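You operate a simulated robot arm through the tools that you are given. There is no shell and no other tool.

You are at the controls of a simulated robot arm. One attempt, no reset.

## Task
Save the scan, quit, cover the keys and switch the monitor off.
Fine: the clear cover lies square over the six grey keys.

The check looks at the end state, three seconds after you hand in, the way a careful person would. Anything else that was tipped, shoved, dropped, spilled or broken makes it a failure. Lids that push on must go on centred and level and be pressed home; caps that screw on are set level and turned clockwise until they are tight.

## Robot
A 6-joint arm with a two-finger parallel gripper, fixed in place. Base frame: the origin is on the floor under the middle of its stand, x ahead of it, y to its left, z up; the work surface is at about z = 750. Units: mm, rad, N and s.
With the tool pointing down near the work surface it reaches from about 440 to 860 mm from the base axis. Its first joint turns from -2.007 to 2.007 rad. Payload 4.2 kg.
The tool frame sits at the grasp point between the pads (the TCP): z along the fingers, y along the line on which they close. The tips reach 23 mm beyond it. Largest opening 94 mm; finger width 38, thickness 10; the body of the gripper, 54 by 96 mm, starts 39 mm behind the TCP.
Orientation is that of the tool frame in the base frame, as a unit quaternion [x, y, z, w]. With the fingers straight down and closing along the base's y, the tool's x points along the base's -x, its y along +y and its z along -z.

## Interface
- The arm moves only by the tool send_rows. Its arguments are lists of equal length, an entry for each row: "delta_pos": the shift along the tool's x, y, z in units of 250 mm (1.0 is 250 mm), a list of three; "delta_rot": the turn, a rotation vector about the tool's x, y, z in units of 120 degrees (1.0 is 120 degrees), a list of three. In form: {"delta_pos": [[dx, dy, dz], ...], "delta_rot": [[ax, ay, az], ...]}. A call has 1 to 20 rows; each row is the pose to reach, as a shift and turn from the pose commanded when the call began, along the tool's axes at that moment. "gripper" is the gripper command, from -1 (shut) to 1 (fully open), values between in proportion, set as the call begins (left out, the last holds). A call with a number of a shift or a turn outside -1 to 1 is refused whole. Rows are played at 5 a second. More than 50 mm and 0.15 rad between two rows, or a gripper value outside its range, and nothing of the call is played. A pose out of reach is approached as far as the arm can. The call stops where the force on the tool passes 40 N (or 10 N more than at its start, if that is more) or the arm is blocked; 0.2 s more then pass. The fingers move at their own pace (about 108 mm/s each) and stop on an object; they squeeze with about 29 N. The grip force told is the motor's: it shows also when the fingers shut on nothing. Time passes only in rows, and 0.2 s behind the last, so rows that repeat a pose let the fingers close. The reply holds the time, the measured pose of the TCP, the force on the tool along the base axes, the opening and the grip force, in the units named above and with some noise, with the torque about the TCP (base axes, N m) and any sound that the robot's microphone picked up.
- Cameras (640 x 400 px; columns grow to the right, rows downward): "scene" is fixed at [399.5, -500.2, 1319.1]; the picture's right is [0.76, -0.65, 0.00], its down [-0.42, -0.49, -0.76] and it looks along [0.50, 0.58, -0.65] (base axes); focal length 214 px, centre (320, 200). "wrist" rides on the gripper at [86, 16, -74] in the tool frame; the picture's right is [-0.18, 0.98, 0.00], its down [-0.58, -0.11, -0.81] and it looks along [-0.79, -0.15, 0.59] (tool axes); focal length 243 px, centre (320, 200). There is no depth. A picture from a camera that has moved, and an enlarged one, comes with that camera's place and axes in the base frame and with its lens.
- get_image(camera): a new picture of that camera. It takes no simulated time.
- slide_trunk(by): slides the trunk up (or, below 0, down) by that many mm; the arm rides with it, the base frame stays. It gives what a move gives, with no picture.
- enlarge(camera, box): a new picture of the part [left, top, right, bottom] of that camera's present view, enlarged. It takes no simulated time.
- finish_job(): hands the job in; it is judged then, once.

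Nothing tells you positions but the pictures and the camera data. Unless the task says otherwise, let go and move clear before handing in.

The tools are called after ">>>" as name(argument=value, ...) on one line, values as JSON. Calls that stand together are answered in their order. send_rows: Moves the arm, as the interface text tells. Its arguments: {"type":"object","properties":{"delta_pos":{"type":"array"},"delta_rot":{"type":"array"},"gripper":{"type":"number"}},"required":["delta_pos","delta_rot"]} The other tools are called the same way: slide_trunk (by) moves the trunk up or down; get_image (camera) takes a picture; enlarge (camera, box) takes an enlarged picture of a part of a camera's view; finish_job () hands the job in.

At the start:

```text
clock: 0.0
tcp_pos: [601.5, -59.3, 1198.7]
orientation: [0.0, 1.0, 0.0, 0.0]
wrist_force: [-0.1, 0.1, 0.0]
moment: [-0.03, 0.0, -0.03]
opening: 93.8
grip_force: 0.1
trunk travel left (down, up): [-725.0, 265.0]
```

scene: 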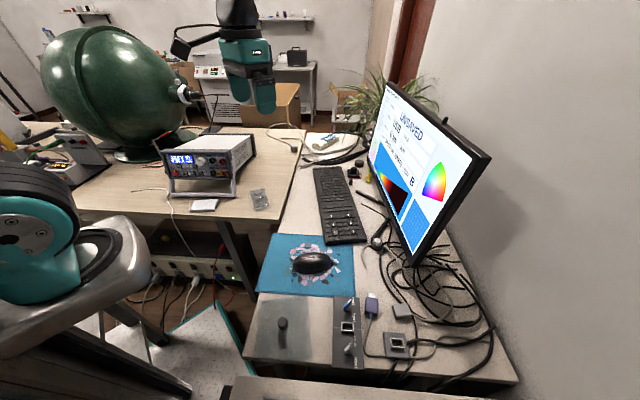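
wrist: 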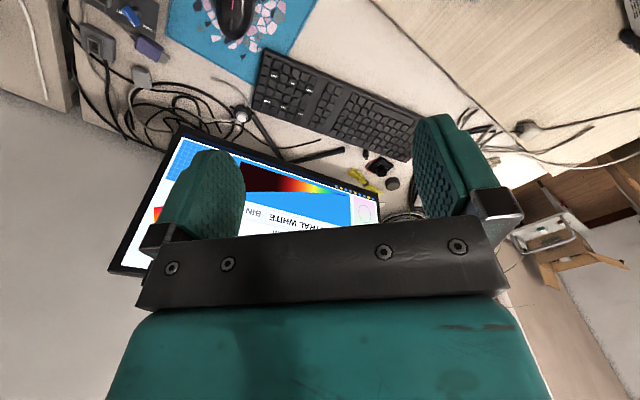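

I see a desk with a monitor showing a scan program, a keyboard, a mouse, a clear cover with a knob, and a panel with switches. I'll enlarge several regions before moving.

>>> enlarge(camera="scene", box=[360, 80, 500, 270])

>>> enlarge(camera="scene", box=[240, 280, 420, 390])

>>> enlarge(camera="scene", box=[300, 150, 400, 250])

>>> enlarge(camera="wrist", box=[100, 100, 400, 300])

>>> enlarge(camera="wrist", box=[230, 30, 430, 200])

>>> enlarge(camera="wrist", box=[50, 0, 250, 130])

```text
2.11 times, centred on (430, 175) of scene
camera zoom: at [399.5, -500.2, 1319.1], right [0.76, -0.65, 0.0], down [-0.42, -0.49, -0.76], along [0.5, 0.58, -0.65], focal length 452 px, centre (88, 253)
```

zoom: 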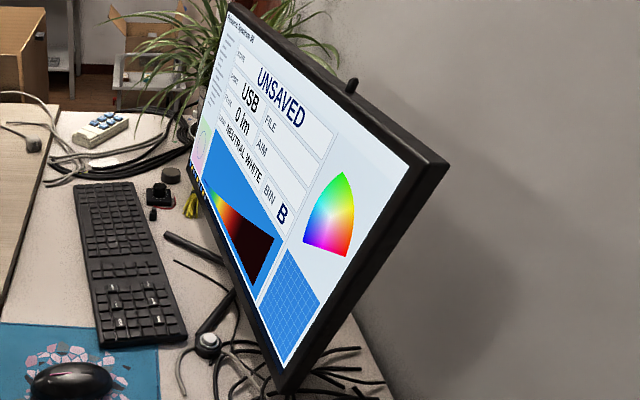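

```text
3.56 times, centred on (330, 335) of scene
camera zoom: at [399.5, -500.2, 1319.1], right [0.76, -0.65, 0.0], down [-0.42, -0.49, -0.76], along [0.5, 0.58, -0.65], focal length 763 px, centre (284, -280)
```

zoom: 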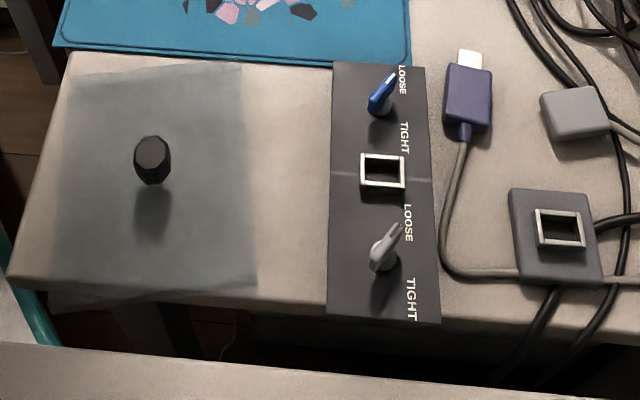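

```text
4.00 times, centred on (350, 200) of scene
camera zoom: at [399.5, -500.2, 1319.1], right [0.76, -0.65, 0.0], down [-0.42, -0.49, -0.76], along [0.5, 0.58, -0.65], focal length 858 px, centre (200, 200)
```

zoom: 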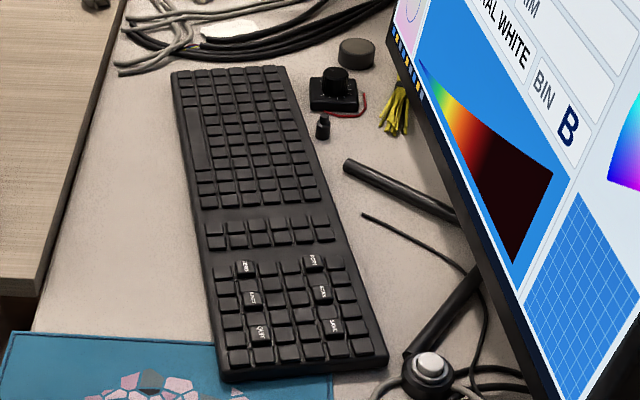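

```text
2.00 times, centred on (250, 200) of wrist
camera zoom: at [514.6, -43.0, 1272.9], right [0.18, 0.98, 0.0], down [0.58, -0.11, 0.81], along [0.79, -0.15, -0.59], focal length 485 px, centre (460, 200)
```

zoom: 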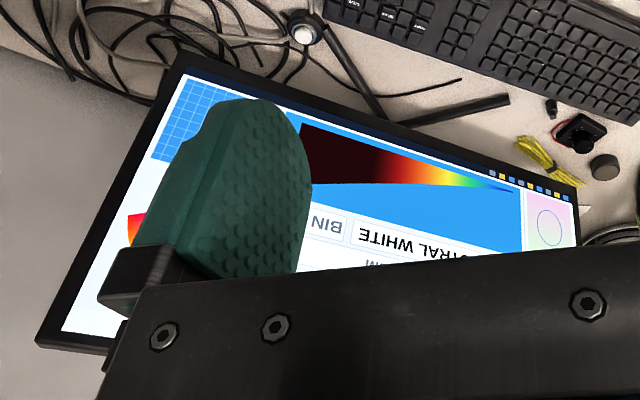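

```text
2.35 times, centred on (330, 115) of wrist
camera zoom: at [514.6, -43.0, 1272.9], right [0.18, 0.98, 0.0], down [0.58, -0.11, 0.81], along [0.79, -0.15, -0.59], focal length 571 px, centre (296, 400)
```

zoom: 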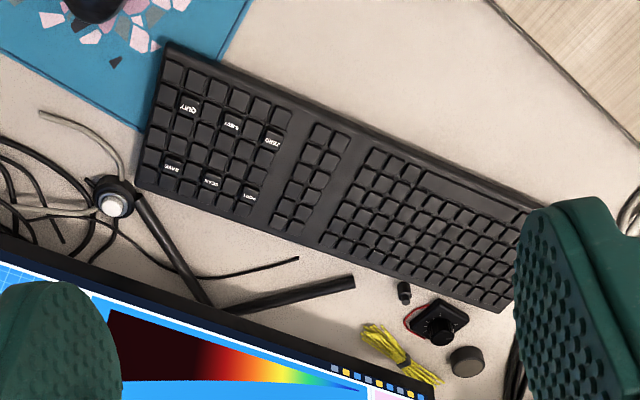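

```text
3.08 times, centred on (150, 65) of wrist
camera zoom: at [514.6, -43.0, 1272.9], right [0.18, 0.98, 0.0], down [0.58, -0.11, 0.81], along [0.79, -0.15, -0.59], focal length 746 px, centre (843, 615)
```

zoom: 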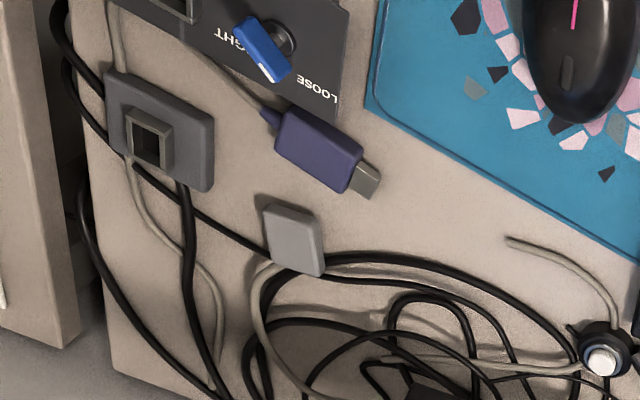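

The labelled keys (QUIT, SAVE and others) are on the keyboard, and I need to read them and find the six grey keys. I'll zoom in tighter on each candidate.

>>> enlarge(camera="scene", box=[320, 205, 380, 245])

>>> enlarge(camera="scene", box=[300, 125, 380, 175])

>>> enlarge(camera="scene", box=[370, 80, 490, 160])

>>> enlarge(camera="scene", box=[360, 160, 460, 270])

>>> enlarge(camera="wrist", box=[240, 40, 340, 110])

>>> enlarge(camera="scene", box=[160, 130, 290, 215])

```text
10.00 times, centred on (350, 225) of scene
camera zoom: at [399.5, -500.2, 1319.1], right [0.76, -0.65, 0.0], down [-0.42, -0.49, -0.76], along [0.5, 0.58, -0.65], focal length 2145 px, centre (20, -50)
```

zoom: 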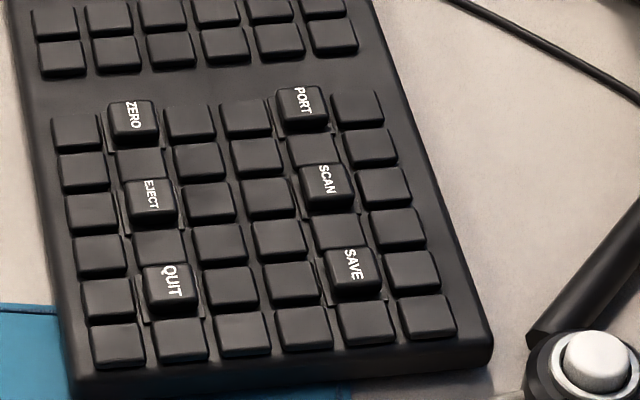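

```text
8.00 times, centred on (340, 150) of scene
camera zoom: at [399.5, -500.2, 1319.1], right [0.76, -0.65, 0.0], down [-0.42, -0.49, -0.76], along [0.5, 0.58, -0.65], focal length 1716 px, centre (160, 600)
```

zoom: 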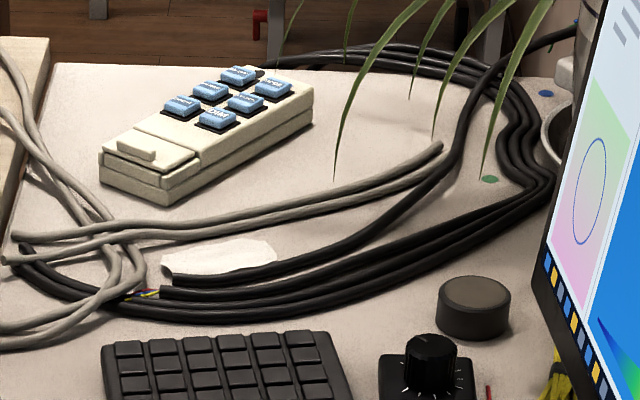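

```text
5.00 times, centred on (430, 120) of scene
camera zoom: at [399.5, -500.2, 1319.1], right [0.76, -0.65, 0.0], down [-0.42, -0.49, -0.76], along [0.5, 0.58, -0.65], focal length 1072 px, centre (-230, 600)
```

zoom: 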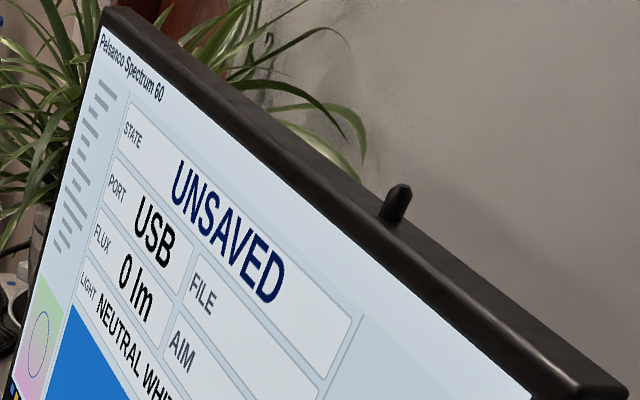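

```text
3.64 times, centred on (410, 215) of scene
camera zoom: at [399.5, -500.2, 1319.1], right [0.76, -0.65, 0.0], down [-0.42, -0.49, -0.76], along [0.5, 0.58, -0.65], focal length 780 px, centre (-7, 146)
```

zoom: 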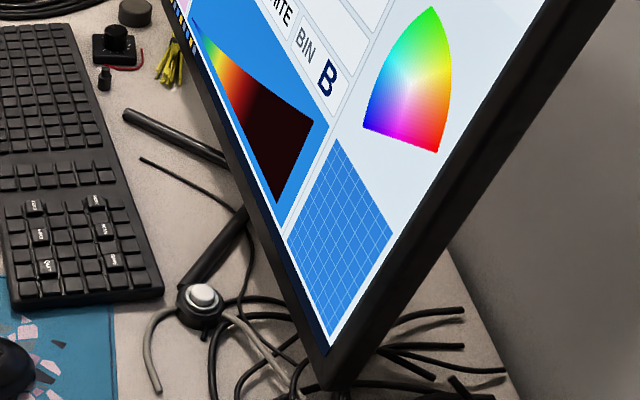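

```text
5.71 times, centred on (290, 75) of wrist
camera zoom: at [514.6, -43.0, 1272.9], right [0.18, 0.98, 0.0], down [0.58, -0.11, 0.81], along [0.79, -0.15, -0.59], focal length 1386 px, centre (491, 914)
```

zoom: 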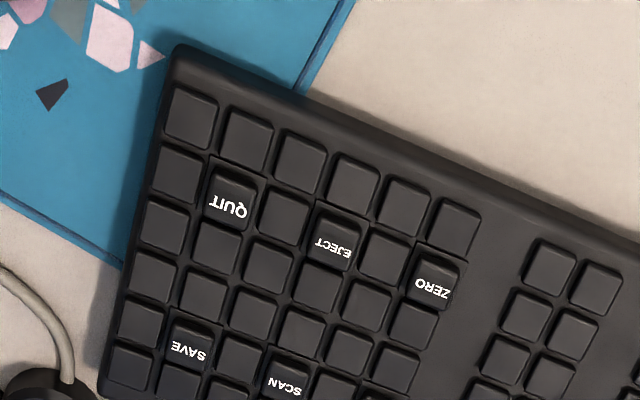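

```text
4.71 times, centred on (225, 172) of scene
camera zoom: at [399.5, -500.2, 1319.1], right [0.76, -0.65, 0.0], down [-0.42, -0.49, -0.76], along [0.5, 0.58, -0.65], focal length 1009 px, centre (767, 329)
```

zoom: 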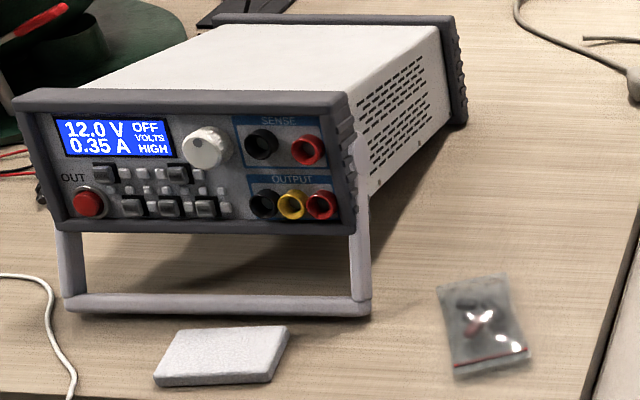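

The keyboard has six raised, labelled keys (ZERO, PORT, EJECT, SCAN, QUIT, SAVE) near (787, -164). The clear cover with its knob is near (457, -303), and there is a small lever on top of the monitor. I'll lower the trunk a little to look closer before touching anything.

>>> slide_trunk(by=-150)

```text
clock: 1.8
tcp_pos: [599.4, -59.5, 1049.2]
orientation: [0.0, 1.0, -0.001, 0.0]
wrist_force: [0.1, -0.1, 0.1]
moment: [0.01, -0.01, 0.01]
opening: 94.0
grip_force: 0.0
trunk travel left (down, up): [-575.0, 415.0]
```

>>> get_image(camera="wrist")

>>> get_image(camera="scene")

```text
taken
camera wrist: at [514.6, -43.0, 1123.0], right [0.18, 0.98, 0.0], down [0.58, -0.11, 0.81], along [0.79, -0.15, -0.59], focal length 243 px, centre (320, 200)
```

wrist: 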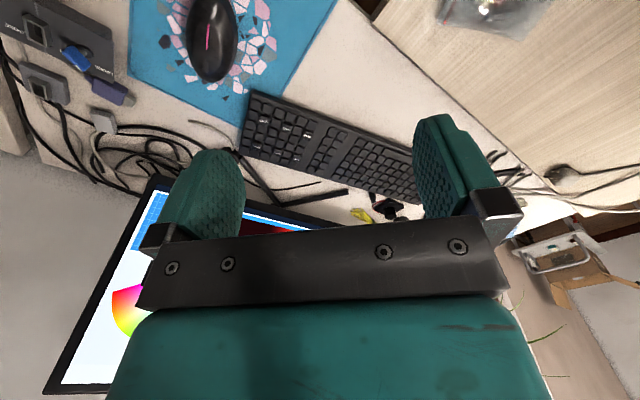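

```text
taken
```

scene: 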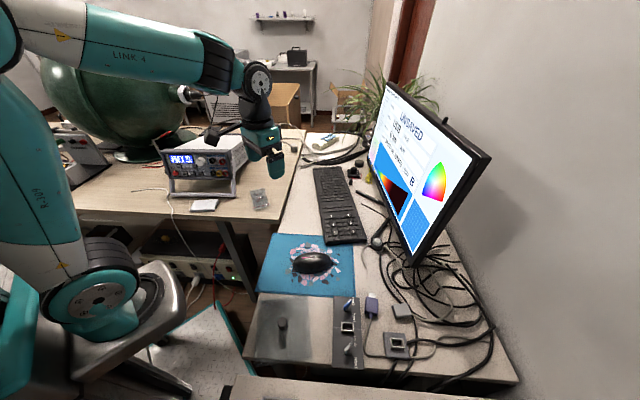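

From two views I place the monitor's top-right corner near (825, -442, 1140), with the lever on the top edge near (905, -327, 1150). I'll raise up and tilt the wrist to look at it.

>>> slide_trunk(by=200)

>>> send_rows(delta_pos=[[-0.08, -0.163, -0.033], [-0.159, -0.327, -0.067], [-0.238, -0.49, -0.1], [-0.317, -0.653, -0.133], [-0.397, -0.817, -0.167], [-0.476, -0.98, -0.2]], delta_rot=[[0, -0.0556, 0], [0, -0.1111, 0], [0, -0.1667, 0], [0, -0.2222, 0], [0, -0.2778, 0], [0, -0.3333, 0]])

>>> get_image(camera="wrist")

>>> get_image(camera="scene")

```text
clock: 3.9
tcp_pos: [599.8, -58.6, 1248.0]
orientation: [-0.001, 1.0, 0.0, -0.001]
wrist_force: [-0.6, 0.4, 0.1]
moment: [0.01, 0.0, 0.0]
opening: 94.1
grip_force: 0.1
trunk travel left (down, up): [-775.0, 215.0]
```

```text
clock: 5.3
tcp_pos: [721.6, -302.6, 1297.0]
orientation: [-0.001, 0.939, 0.0, 0.343]
wrist_force: [-0.9, 0.0, 1.0]
moment: [0.01, 0.01, -0.05]
opening: 94.0
grip_force: 0.0
trunk travel left (down, up): [-775.0, 215.0]
```

```text
taken
camera wrist: at [608.1, -286.3, 1299.1], right [0.14, 0.98, 0.12], down [-0.07, -0.11, 0.99], along [0.99, -0.15, 0.06], focal length 243 px, centre (320, 200)
```

wrist: 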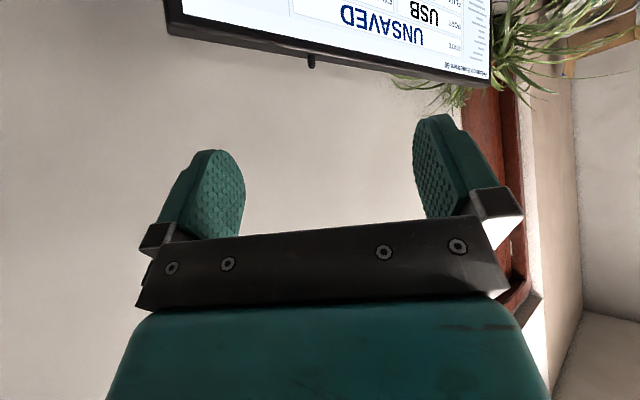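

```text
taken
```

scene: 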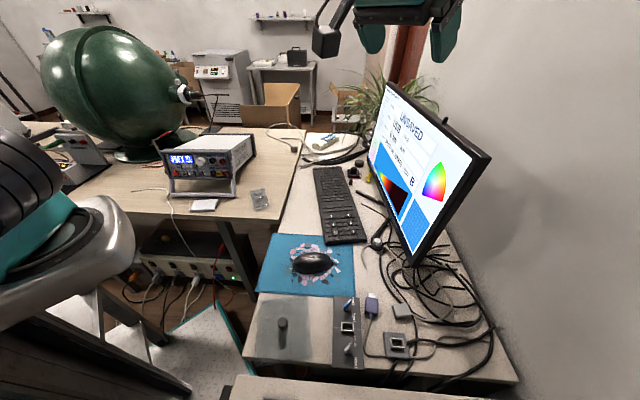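

>>> enlarge(camera="wrist", box=[270, 20, 370, 90])

>>> enlarge(camera="scene", box=[430, 105, 470, 135])

>>> enlarge(camera="scene", box=[340, 270, 420, 380])

>>> enlarge(camera="scene", box=[360, 225, 410, 260])

```text
5.71 times, centred on (320, 55) of wrist
camera zoom: at [608.1, -286.3, 1299.1], right [0.14, 0.98, 0.12], down [-0.07, -0.11, 0.99], along [0.99, -0.15, 0.06], focal length 1386 px, centre (320, 1029)
```

zoom: 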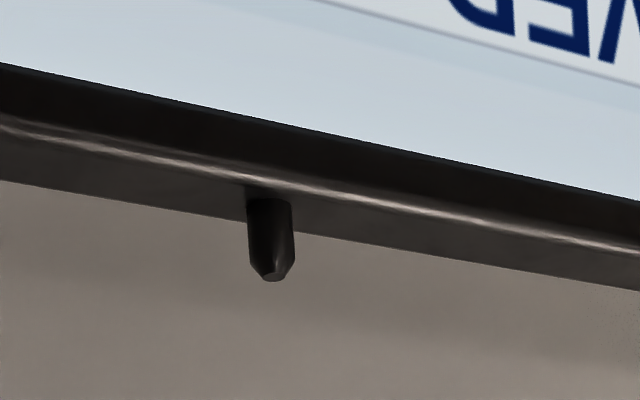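

```text
13.33 times, centred on (450, 120) of scene
camera zoom: at [399.5, -500.2, 1319.1], right [0.76, -0.65, 0.0], down [-0.42, -0.49, -0.76], along [0.5, 0.58, -0.65], focal length 2860 px, centre (-1413, 1267)
```

zoom: 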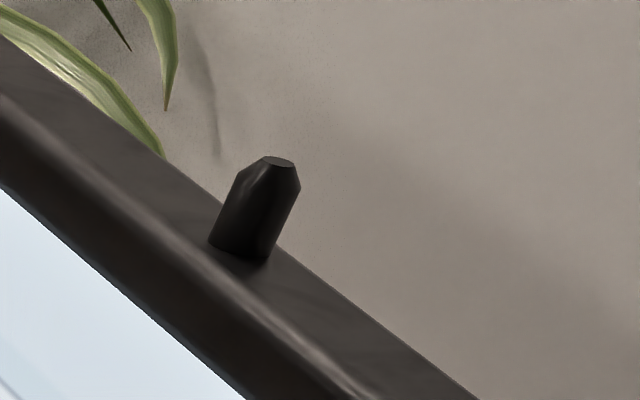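

```text
3.64 times, centred on (380, 325) of scene
camera zoom: at [399.5, -500.2, 1319.1], right [0.76, -0.65, 0.0], down [-0.42, -0.49, -0.76], along [0.5, 0.58, -0.65], focal length 780 px, centre (102, -254)
```

zoom: 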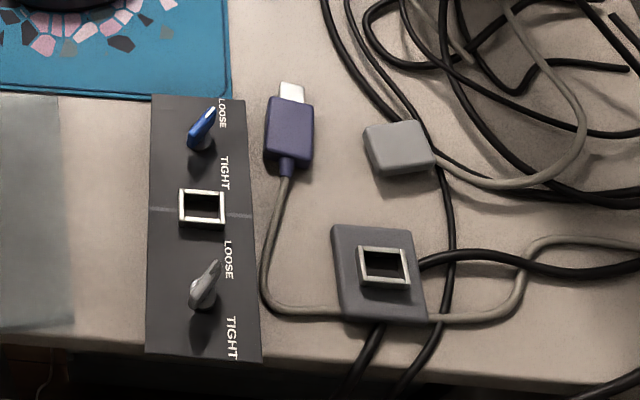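

```text
11.43 times, centred on (385, 242) of scene
camera zoom: at [399.5, -500.2, 1319.1], right [0.76, -0.65, 0.0], down [-0.42, -0.49, -0.76], along [0.5, 0.58, -0.65], focal length 2451 px, centre (-423, -286)
```

zoom: 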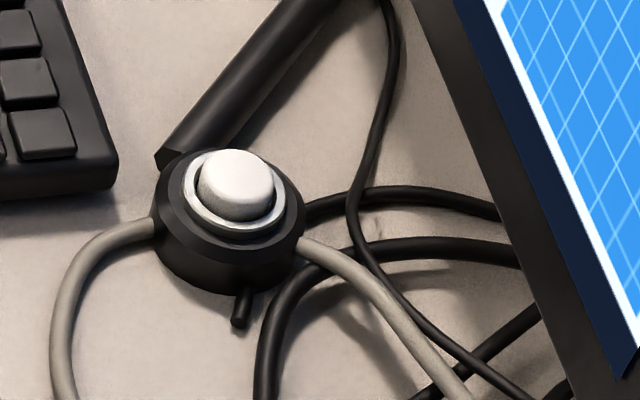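

The lever is a small stick standing straight up from the monitor's top edge, which suggests a plunger or toggle. I'll move the camera closer to it and also look over the monitor's back and bezel.

>>> send_rows(delta_pos=[[-0.058, -0.015, 0.1335], [-0.116, -0.03, 0.267], [-0.173, -0.045, 0.4], [-0.231, -0.06, 0.534]], delta_rot=[[0, 0, 0], [0, 0, 0], [0, 0, 0], [0, 0, 0]])

>>> get_image(camera="wrist")

>>> get_image(camera="scene")

```text
clock: 6.3
tcp_pos: [850.0, -318.0, 1233.9]
orientation: [-0.001, 0.939, 0.0, 0.343]
wrist_force: [-0.9, 0.0, 0.2]
moment: [0.01, -0.04, -0.01]
opening: 94.0
grip_force: 0.0
trunk travel left (down, up): [-775.0, 215.0]
```

```text
taken
camera wrist: at [735.8, -301.3, 1236.2], right [0.14, 0.98, 0.12], down [-0.07, -0.11, 0.99], along [0.99, -0.15, 0.06], focal length 243 px, centre (320, 200)
```

wrist: 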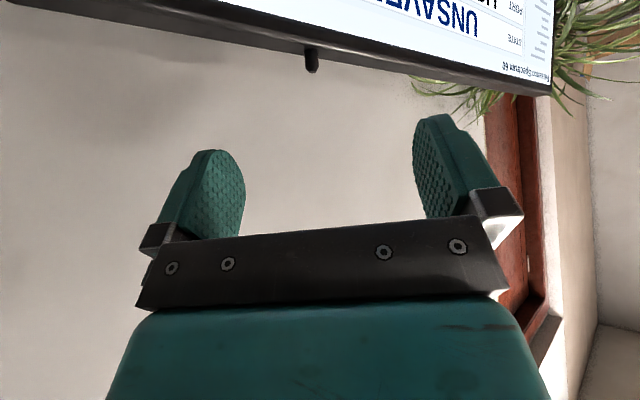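

```text
taken
```

scene: 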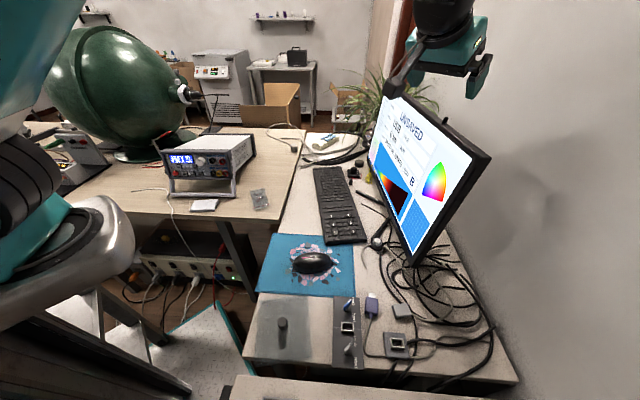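

>>> enlarge(camera="wrist", box=[280, 30, 350, 80])

>>> enlarge(camera="wrist", box=[100, 0, 560, 100])

```text
8.00 times, centred on (315, 55) of wrist
camera zoom: at [735.8, -301.3, 1236.2], right [0.14, 0.98, 0.12], down [-0.07, -0.11, 0.99], along [0.99, -0.15, 0.06], focal length 1941 px, centre (360, 1360)
```

zoom: 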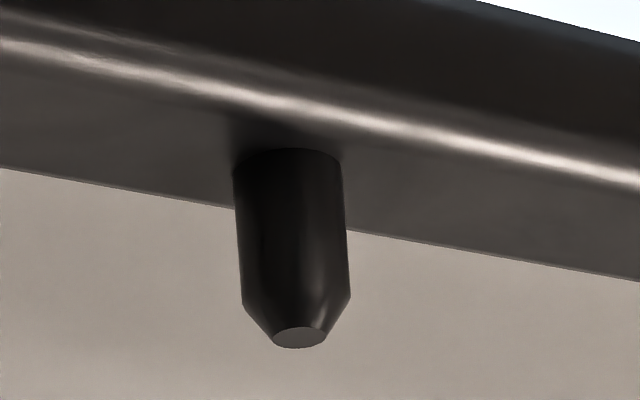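

```text
1.39 times, centred on (330, 50) of wrist
camera zoom: at [735.8, -301.3, 1236.2], right [0.14, 0.98, 0.12], down [-0.07, -0.11, 0.99], along [0.99, -0.15, 0.06], focal length 338 px, centre (306, 409)
```

zoom: 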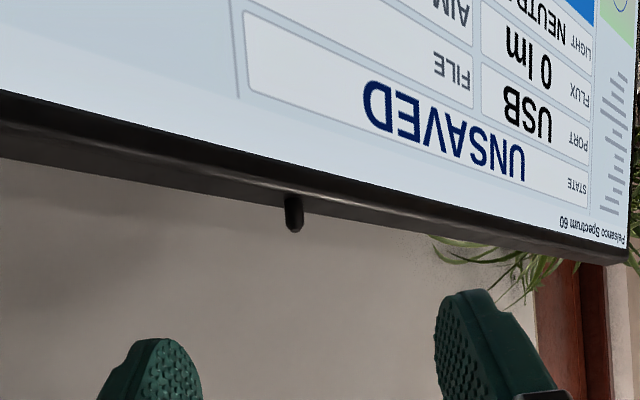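

The stick is a chamfered cylinder on top of the monitor and looks like a plunger. Next I'll look down at the keyboard and at the white push-button on its cable from closer.

>>> send_rows(delta_pos=[[0.042, 0.105, -0.035], [0.084, 0.209, -0.07], [0.126, 0.314, -0.105], [0.167, 0.419, -0.141], [0.209, 0.523, -0.176], [0.251, 0.628, -0.211]], delta_rot=[[0, 0.0556, 0], [0, 0.1111, 0], [0, 0.1667, 0], [0, 0.2222, 0], [0, 0.2778, 0], [0, 0.3333, 0]])

>>> slide_trunk(by=-290)

>>> get_image(camera="wrist")

>>> get_image(camera="scene")

```text
clock: 7.7
tcp_pos: [767.0, -163.4, 1232.1]
orientation: [0.001, 1.0, 0.0, 0.0]
wrist_force: [-0.2, -0.2, 0.1]
moment: [-0.01, -0.03, 0.01]
opening: 94.1
grip_force: 0.0
trunk travel left (down, up): [-775.0, 215.0]
```

```text
clock: 10.6
tcp_pos: [766.5, -163.5, 941.8]
orientation: [-0.001, 1.0, 0.0, 0.0]
wrist_force: [0.0, 0.6, -0.6]
moment: [-0.04, -0.01, -0.02]
opening: 93.9
grip_force: 0.0
trunk travel left (down, up): [-485.0, 505.0]
```

```text
taken
camera wrist: at [681.1, -147.5, 1016.5], right [0.18, 0.98, 0.0], down [0.58, -0.11, 0.81], along [0.79, -0.15, -0.59], focal length 243 px, centre (320, 200)
```

wrist: 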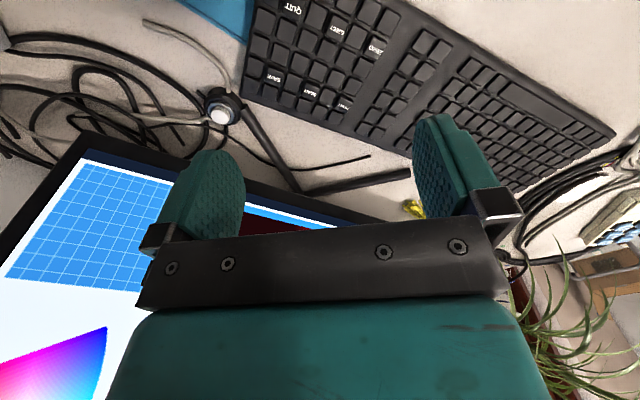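

```text
taken
```

scene: 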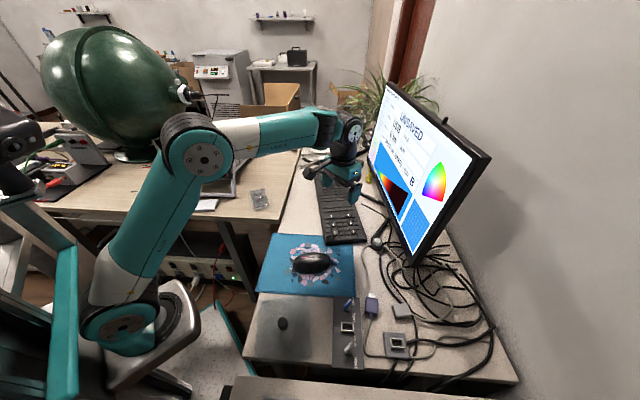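

>>> enlarge(camera="wrist", box=[230, 0, 400, 130])

>>> enlarge(camera="wrist", box=[100, 20, 260, 160])

>>> enlarge(camera="wrist", box=[0, 100, 200, 350])

>>> enlarge(camera="wrist", box=[500, 130, 640, 260])

```text
3.08 times, centred on (315, 65) of wrist
camera zoom: at [681.1, -147.5, 1016.5], right [0.18, 0.98, 0.0], down [0.58, -0.11, 0.81], along [0.79, -0.15, -0.59], focal length 746 px, centre (335, 615)
```

zoom: 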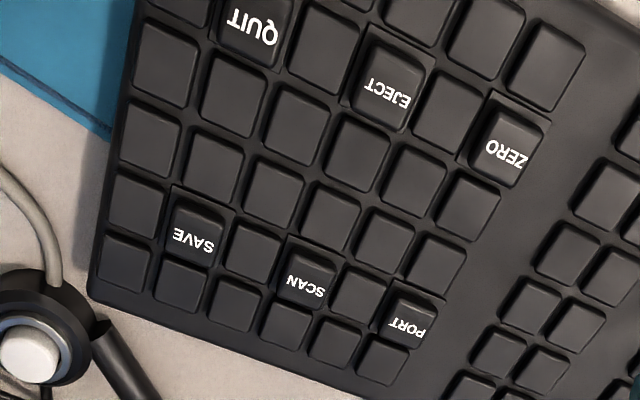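

```text
2.86 times, centred on (180, 90) of wrist
camera zoom: at [681.1, -147.5, 1016.5], right [0.18, 0.98, 0.0], down [0.58, -0.11, 0.81], along [0.79, -0.15, -0.59], focal length 693 px, centre (720, 514)
```

zoom: 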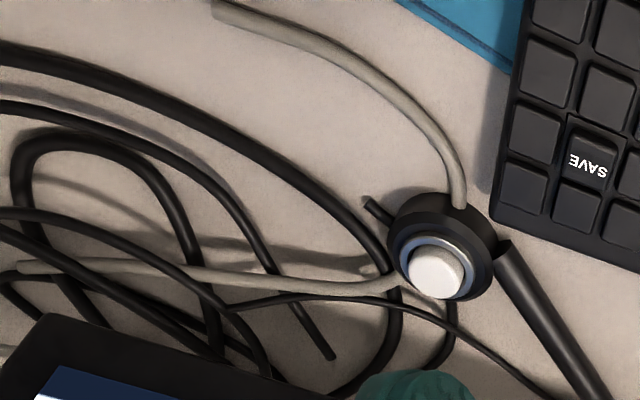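

```text
1.60 times, centred on (100, 225) of wrist
camera zoom: at [681.1, -147.5, 1016.5], right [0.18, 0.98, 0.0], down [0.58, -0.11, 0.81], along [0.79, -0.15, -0.59], focal length 388 px, centre (672, 160)
```

zoom: 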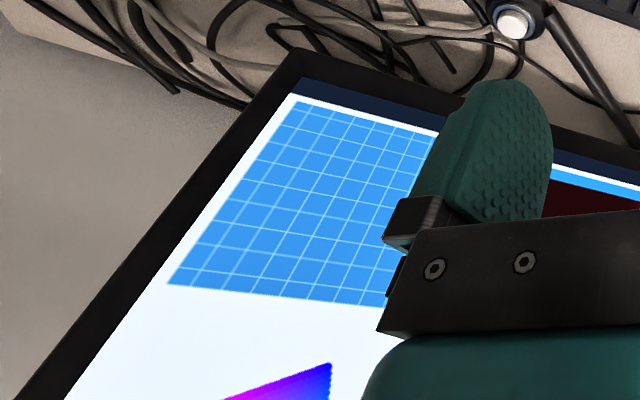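

```text
3.08 times, centred on (570, 195) of wrist
camera zoom: at [681.1, -147.5, 1016.5], right [0.18, 0.98, 0.0], down [0.58, -0.11, 0.81], along [0.79, -0.15, -0.59], focal length 746 px, centre (-449, 215)
```

zoom: 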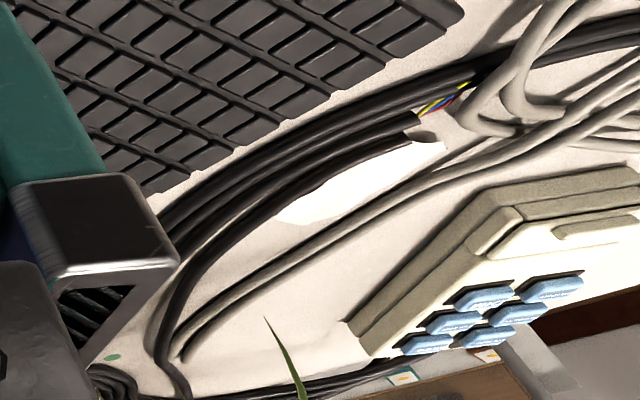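

The six labelled keys stand slightly proud of the keyboard, with SAVE near (790, -213, 778) and QUIT near (739, -179). I'll close the gripper, turn it square to the keyboard and hover over SAVE to check alignment.

>>> send_rows(delta_pos=[[-0.0188, -0.0396, 0.0814], [-0.0376, -0.0792, 0.1628], [-0.0564, -0.1188, 0.2442], [-0.0752, -0.1584, 0.3256], [-0.094, -0.198, 0.407]], delta_rot=[[0, 0, 0.0567], [0, 0, 0.1133], [0, 0, 0.17], [0, 0, 0.2267], [0, 0, 0.2833]], gripper=-1)

>>> get_image(camera="wrist")

>>> get_image(camera="scene")

```text
clock: 11.8
tcp_pos: [789.7, -211.6, 838.0]
orientation: [0.293, 0.956, 0.0, 0.0]
wrist_force: [-0.9, 0.2, 0.6]
moment: [0.03, -0.01, 0.01]
opening: 0.2
grip_force: 29.1
trunk travel left (down, up): [-485.0, 505.0]
```

```text
taken
camera wrist: at [726.8, -150.8, 913.2], right [0.7, 0.71, 0.0], down [0.42, -0.42, 0.81], along [0.57, -0.57, -0.59], focal length 243 px, centre (320, 200)
```

wrist: 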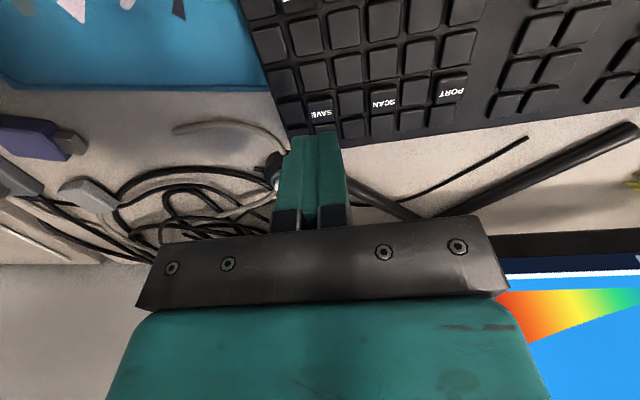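

```text
taken
```

scene: 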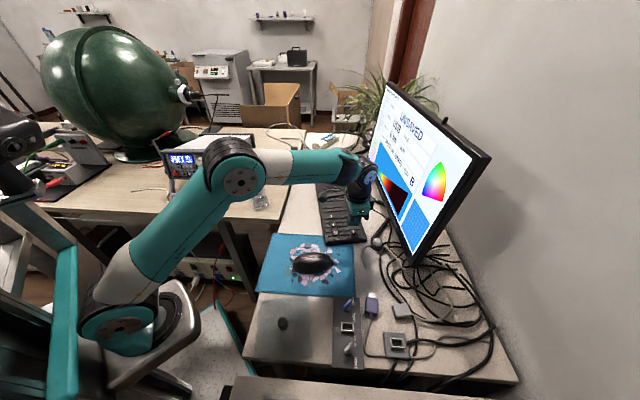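

>>> enlarge(camera="wrist", box=[230, 50, 400, 160])

>>> enlarge(camera="scene", box=[310, 180, 400, 250])

```text
3.64 times, centred on (315, 105) of wrist
camera zoom: at [726.8, -150.8, 913.2], right [0.7, 0.71, 0.0], down [0.42, -0.42, 0.81], along [0.57, -0.57, -0.59], focal length 882 px, centre (338, 546)
```

zoom: 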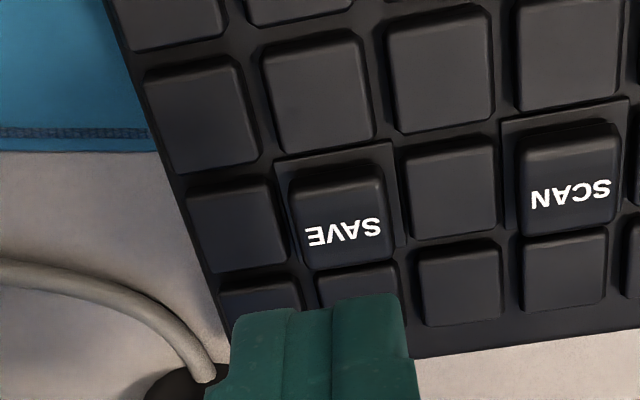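

```text
5.71 times, centred on (355, 215) of scene
camera zoom: at [399.5, -500.2, 1319.1], right [0.76, -0.65, 0.0], down [-0.42, -0.49, -0.76], along [0.5, 0.58, -0.65], focal length 1226 px, centre (120, 114)
```

zoom: 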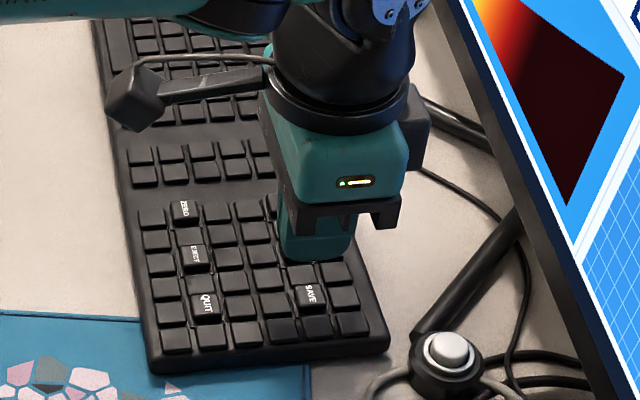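

SAVE at (790, -212) sits right under the fingertips, so I'll go down to just above it and then press in small steps.

>>> send_rows(delta_pos=[[0, 0, 0.04], [0, 0, 0.08], [0, 0, 0.12]], delta_rot=[[0, 0, 0], [0, 0, 0], [0, 0, 0]])

>>> enlarge(camera="wrist", box=[230, 60, 400, 170])

>>> enlarge(camera="scene", box=[320, 190, 390, 245])

```text
clock: 12.6
tcp_pos: [788.1, -212.5, 809.1]
orientation: [0.292, 0.956, 0.0, 0.0]
wrist_force: [0.3, -1.1, -0.3]
moment: [-0.05, 0.0, -0.01]
opening: 0.0
grip_force: 29.2
trunk travel left (down, up): [-485.0, 505.0]
```

```text
3.64 times, centred on (315, 115) of wrist
camera zoom: at [727.7, -151.1, 883.8], right [0.7, 0.71, 0.0], down [0.42, -0.42, 0.81], along [0.57, -0.57, -0.59], focal length 882 px, centre (338, 509)
```

zoom: 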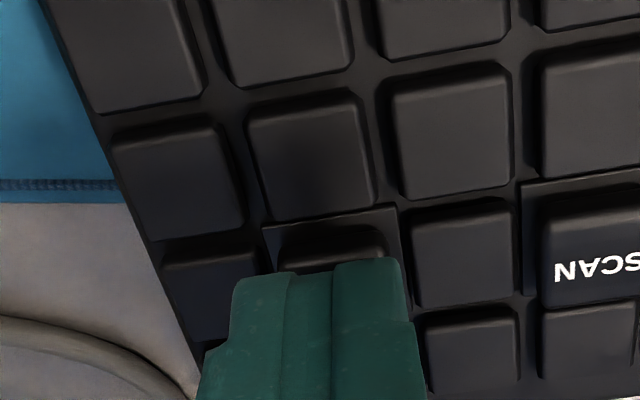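

```text
7.27 times, centred on (355, 218) of scene
camera zoom: at [399.5, -500.2, 1319.1], right [0.76, -0.65, 0.0], down [-0.42, -0.49, -0.76], along [0.5, 0.58, -0.65], focal length 1560 px, centre (66, 73)
```

zoom: 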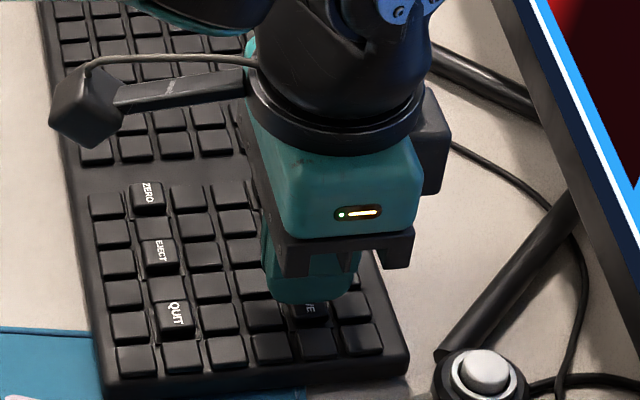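

>>> send_rows(delta_pos=[[0, 0, 0.008], [0, 0, 0.016], [0, 0, 0.024]], delta_rot=[[0, 0, 0], [0, 0, 0], [0, 0, 0]])

>>> send_rows(delta_pos=[[0, 0, 0.004], [0, 0, 0.008]], delta_rot=[[0, 0, 0], [0, 0, 0]])

```text
clock: 13.4
tcp_pos: [791.6, -212.4, 805.3]
orientation: [0.292, 0.956, 0.0, 0.0]
wrist_force: [-0.1, -0.2, -0.2]
moment: [-0.03, 0.0, -0.01]
opening: 0.3
grip_force: 29.4
trunk travel left (down, up): [-485.0, 505.0]
```

```text
clock: 14.0
tcp_pos: [791.8, -213.2, 800.9]
orientation: [0.293, 0.956, 0.0, 0.0]
wrist_force: [-0.8, -0.2, 0.7]
moment: [-0.02, -0.02, 0.0]
opening: 0.1
grip_force: 29.3
trunk travel left (down, up): [-485.0, 505.0]
```

No contact yet, so I'll keep descending in small steps.

>>> send_rows(delta_pos=[[0, 0, 0.004], [0, 0, 0.008]], delta_rot=[[0, 0, 0], [0, 0, 0]])

>>> enlarge(camera="wrist", box=[230, 60, 400, 170])

>>> enlarge(camera="scene", box=[370, 80, 460, 140])

```text
clock: 14.6
tcp_pos: [790.0, -211.3, 799.3]
orientation: [0.292, 0.956, 0.0, 0.0]
wrist_force: [0.1, -0.5, 1.0]
moment: [0.0, 0.01, -0.01]
opening: 0.3
grip_force: 28.7
trunk travel left (down, up): [-485.0, 505.0]
```

```text
3.64 times, centred on (315, 115) of wrist
camera zoom: at [729.1, -150.3, 874.2], right [0.7, 0.71, 0.0], down [0.42, -0.42, 0.81], along [0.57, -0.57, -0.59], focal length 882 px, centre (338, 509)
```

zoom: 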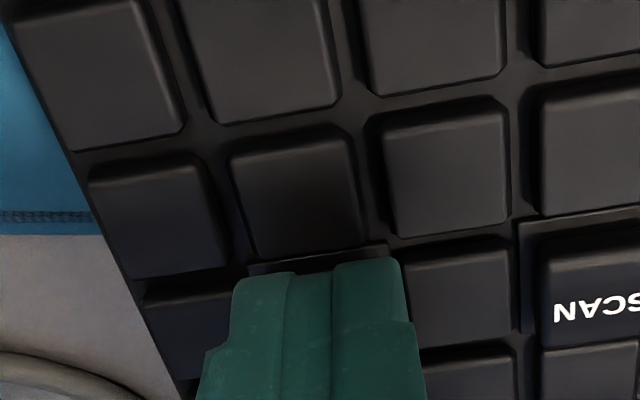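

```text
6.67 times, centred on (415, 110) of scene
camera zoom: at [399.5, -500.2, 1319.1], right [0.76, -0.65, 0.0], down [-0.42, -0.49, -0.76], along [0.5, 0.58, -0.65], focal length 1430 px, centre (-313, 800)
```

zoom: 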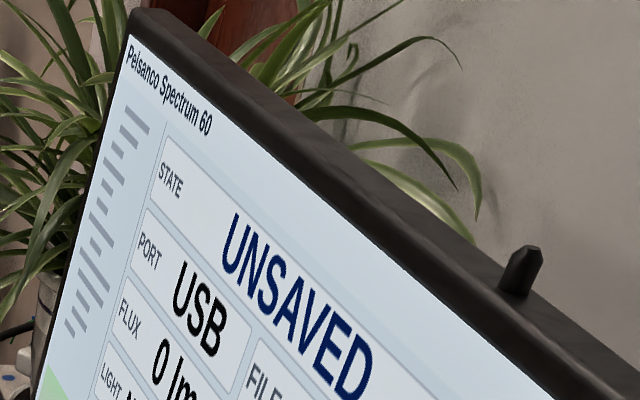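

>>> send_rows(delta_pos=[[0, 0.004, 0.004], [0, 0.008, 0.008]], delta_rot=[[0, 0, 0], [0, 0, 0]])

>>> send_rows(delta_pos=[[0, 0, 0.004], [0, 0, 0.008]], delta_rot=[[0, 0, 0], [0, 0, 0]])

>>> enlarge(camera="scene", box=[370, 80, 460, 140])

>>> enlarge(camera="scene", box=[320, 190, 390, 245])

```text
clock: 15.2
tcp_pos: [792.8, -210.6, 797.7]
orientation: [0.293, 0.956, 0.0, 0.0]
wrist_force: [-0.6, -1.0, 2.1]
moment: [-0.03, 0.0, 0.01]
opening: 0.1
grip_force: 28.7
trunk travel left (down, up): [-485.0, 505.0]
```

```text
clock: 15.8
tcp_pos: [791.8, -212.0, 795.7]
orientation: [0.292, 0.956, 0.0, -0.001]
wrist_force: [-1.5, -0.5, 4.7]
moment: [-0.03, 0.07, 0.02]
opening: 0.2
grip_force: 28.9
trunk travel left (down, up): [-485.0, 505.0]
heard: click
```

```text
6.67 times, centred on (415, 110) of scene
camera zoom: at [399.5, -500.2, 1319.1], right [0.76, -0.65, 0.0], down [-0.42, -0.49, -0.76], along [0.5, 0.58, -0.65], focal length 1430 px, centre (-313, 800)
```

zoom: 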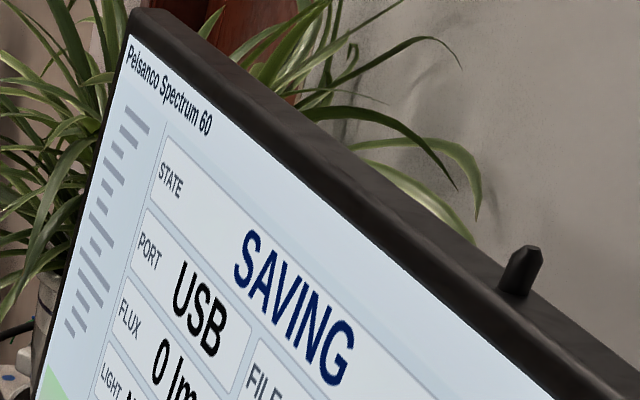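

```text
7.27 times, centred on (355, 218) of scene
camera zoom: at [399.5, -500.2, 1319.1], right [0.76, -0.65, 0.0], down [-0.42, -0.49, -0.76], along [0.5, 0.58, -0.65], focal length 1560 px, centre (66, 73)
```

zoom: 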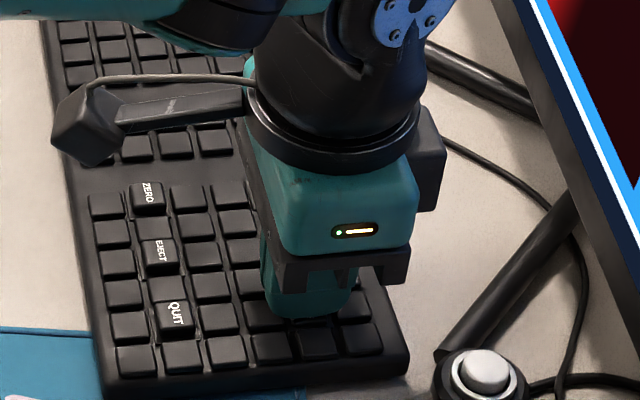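

I heard a click and the state now reads SAVING. I'll lift off and wait for the save to finish before touching QUIT.

>>> send_rows(delta_pos=[[0, 0, -0.04], [0, 0, -0.1], [0, 0, -0.18], [0, 0, -0.18], [0, 0, -0.18], [0, 0, -0.18], [0, 0, -0.18], [0, 0, -0.18], [0, 0, -0.18], [0, 0, -0.18]], delta_rot=[[0, 0, 0], [0, 0, 0], [0, 0, 0], [0, 0, 0], [0, 0, 0], [0, 0, 0], [0, 0, 0], [0, 0, 0], [0, 0, 0], [0, 0, 0]])

>>> enlarge(camera="scene", box=[365, 80, 485, 200])

>>> enlarge(camera="wrist", box=[200, 0, 400, 130])

```text
clock: 18.0
tcp_pos: [793.6, -209.9, 839.4]
orientation: [0.293, 0.956, 0.0, 0.0]
wrist_force: [0.6, 0.4, -0.2]
moment: [-0.03, -0.02, 0.04]
opening: 0.0
grip_force: 29.1
trunk travel left (down, up): [-485.0, 505.0]
```

```text
3.33 times, centred on (425, 140) of scene
camera zoom: at [399.5, -500.2, 1319.1], right [0.76, -0.65, 0.0], down [-0.42, -0.49, -0.76], along [0.5, 0.58, -0.65], focal length 715 px, centre (-30, 400)
```

zoom: 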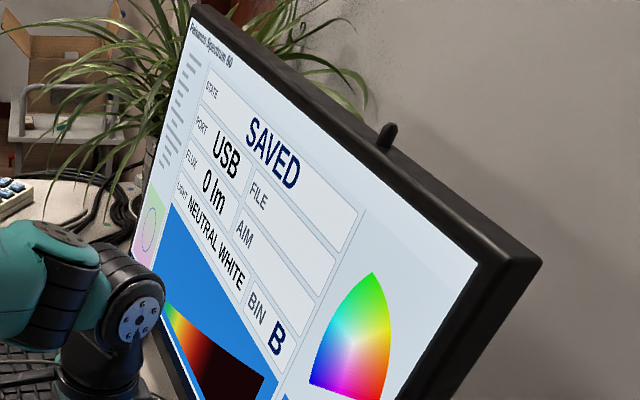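

```text
3.08 times, centred on (300, 65) of wrist
camera zoom: at [730.9, -148.2, 914.8], right [0.7, 0.71, 0.0], down [0.42, -0.42, 0.81], along [0.57, -0.57, -0.59], focal length 746 px, centre (382, 615)
```

zoom: 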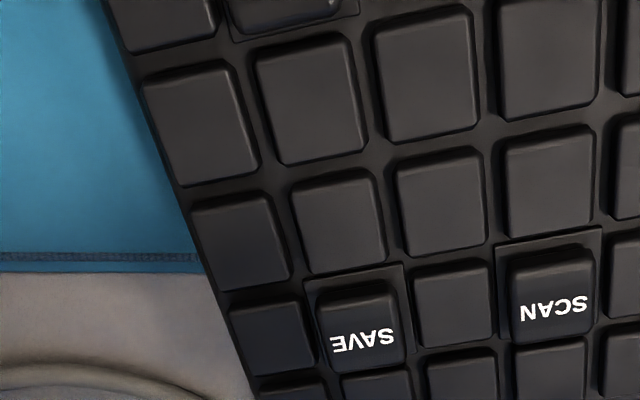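

The state reads SAVED. I'll move about 61 mm along the keyboard's width to hover over QUIT and check.

>>> send_rows(delta_pos=[[0.122, 0, 0], [0.244, 0, 0]], delta_rot=[[0, 0, 0], [0, 0, 0]])

>>> enlarge(camera="wrist", box=[230, 50, 400, 160])

>>> enlarge(camera="scene", box=[310, 180, 400, 250])

```text
clock: 18.6
tcp_pos: [741.6, -178.4, 843.8]
orientation: [0.292, 0.956, 0.0, -0.001]
wrist_force: [0.0, -0.5, 0.0]
moment: [0.0, -0.02, -0.01]
opening: 0.1
grip_force: 29.9
trunk travel left (down, up): [-485.0, 505.0]
```

```text
3.64 times, centred on (315, 105) of wrist
camera zoom: at [679.7, -116.0, 918.1], right [0.7, 0.71, 0.0], down [0.42, -0.42, 0.81], along [0.57, -0.57, -0.59], focal length 882 px, centre (338, 546)
```

zoom: 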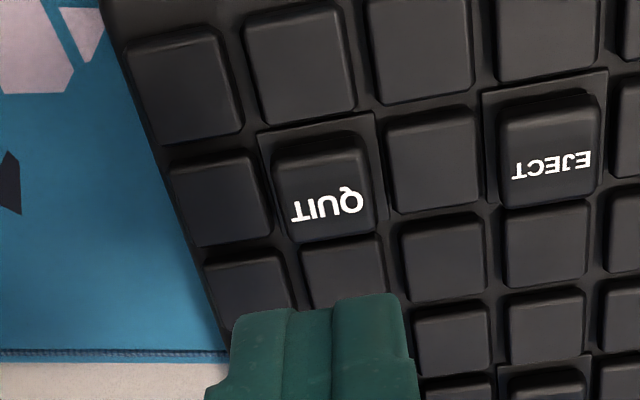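

```text
5.71 times, centred on (355, 215) of scene
camera zoom: at [399.5, -500.2, 1319.1], right [0.76, -0.65, 0.0], down [-0.42, -0.49, -0.76], along [0.5, 0.58, -0.65], focal length 1226 px, centre (120, 114)
```

zoom: 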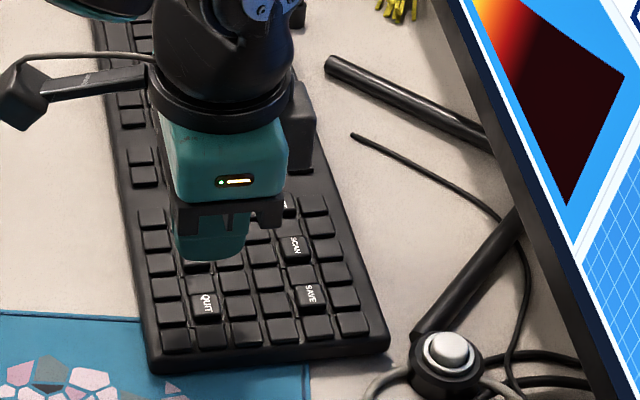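

QUIT at about (740, -180) is 3 mm off along the keyboard, so I'll correct that and descend to press it.

>>> send_rows(delta_pos=[[0, -0.012, 0.05], [0, -0.012, 0.1], [0, -0.012, 0.155]], delta_rot=[[0, 0, 0], [0, 0, 0], [0, 0, 0]])

>>> enlarge(camera="wrist", box=[230, 60, 400, 170])

```text
clock: 19.4
tcp_pos: [739.7, -178.7, 803.2]
orientation: [0.293, 0.956, -0.001, 0.0]
wrist_force: [-0.8, 0.2, 0.2]
moment: [0.03, 0.01, -0.01]
opening: 0.0
grip_force: 28.8
trunk travel left (down, up): [-485.0, 505.0]
```

```text
3.64 times, centred on (315, 115) of wrist
camera zoom: at [677.7, -118.8, 876.9], right [0.7, 0.71, 0.0], down [0.42, -0.42, 0.81], along [0.57, -0.57, -0.59], focal length 882 px, centre (338, 509)
```

zoom: 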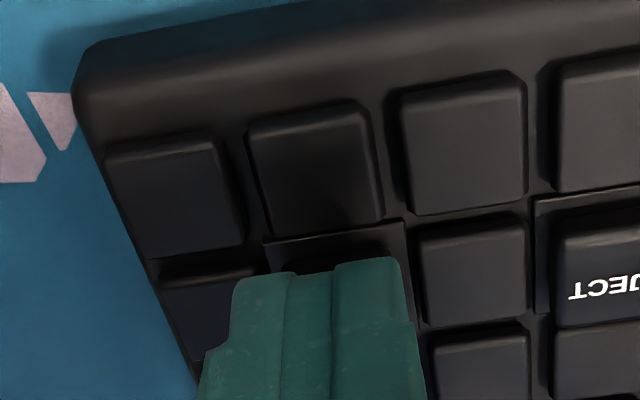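

>>> send_rows(delta_pos=[[0, 0, 0.008], [0, 0, 0.016], [0, 0, 0.02]], delta_rot=[[0, 0, 0], [0, 0, 0], [0, 0, 0]])

>>> send_rows(delta_pos=[[0, 0, 0.004], [0, 0, 0.008]], delta_rot=[[0, 0, 0], [0, 0, 0]])

>>> enlarge(camera="scene", box=[365, 80, 485, 200])

```text
clock: 20.2
tcp_pos: [739.3, -179.7, 797.1]
orientation: [0.292, 0.956, 0.0, 0.0]
wrist_force: [-0.3, -0.8, 1.5]
moment: [-0.06, 0.03, 0.02]
opening: 0.0
grip_force: 28.7
trunk travel left (down, up): [-485.0, 505.0]
heard: click
```

```text
clock: 20.8
tcp_pos: [739.4, -180.8, 795.0]
orientation: [0.293, 0.956, -0.001, 0.0]
wrist_force: [-4.1, 0.7, 5.4]
moment: [0.01, 0.05, 0.01]
opening: 0.1
grip_force: 28.5
trunk travel left (down, up): [-485.0, 505.0]
```

```text
3.33 times, centred on (425, 140) of scene
camera zoom: at [399.5, -500.2, 1319.1], right [0.76, -0.65, 0.0], down [-0.42, -0.49, -0.76], along [0.5, 0.58, -0.65], focal length 715 px, centre (-30, 400)
```

zoom: 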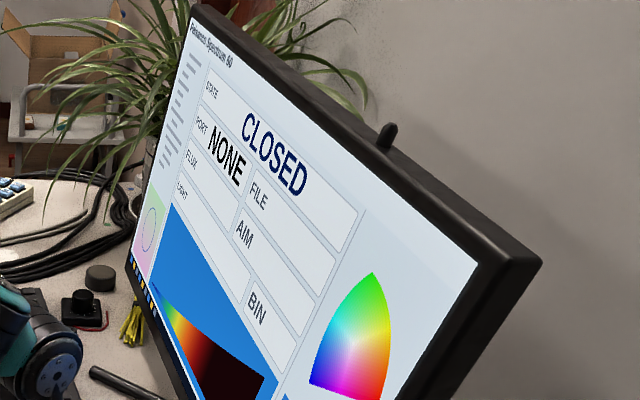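

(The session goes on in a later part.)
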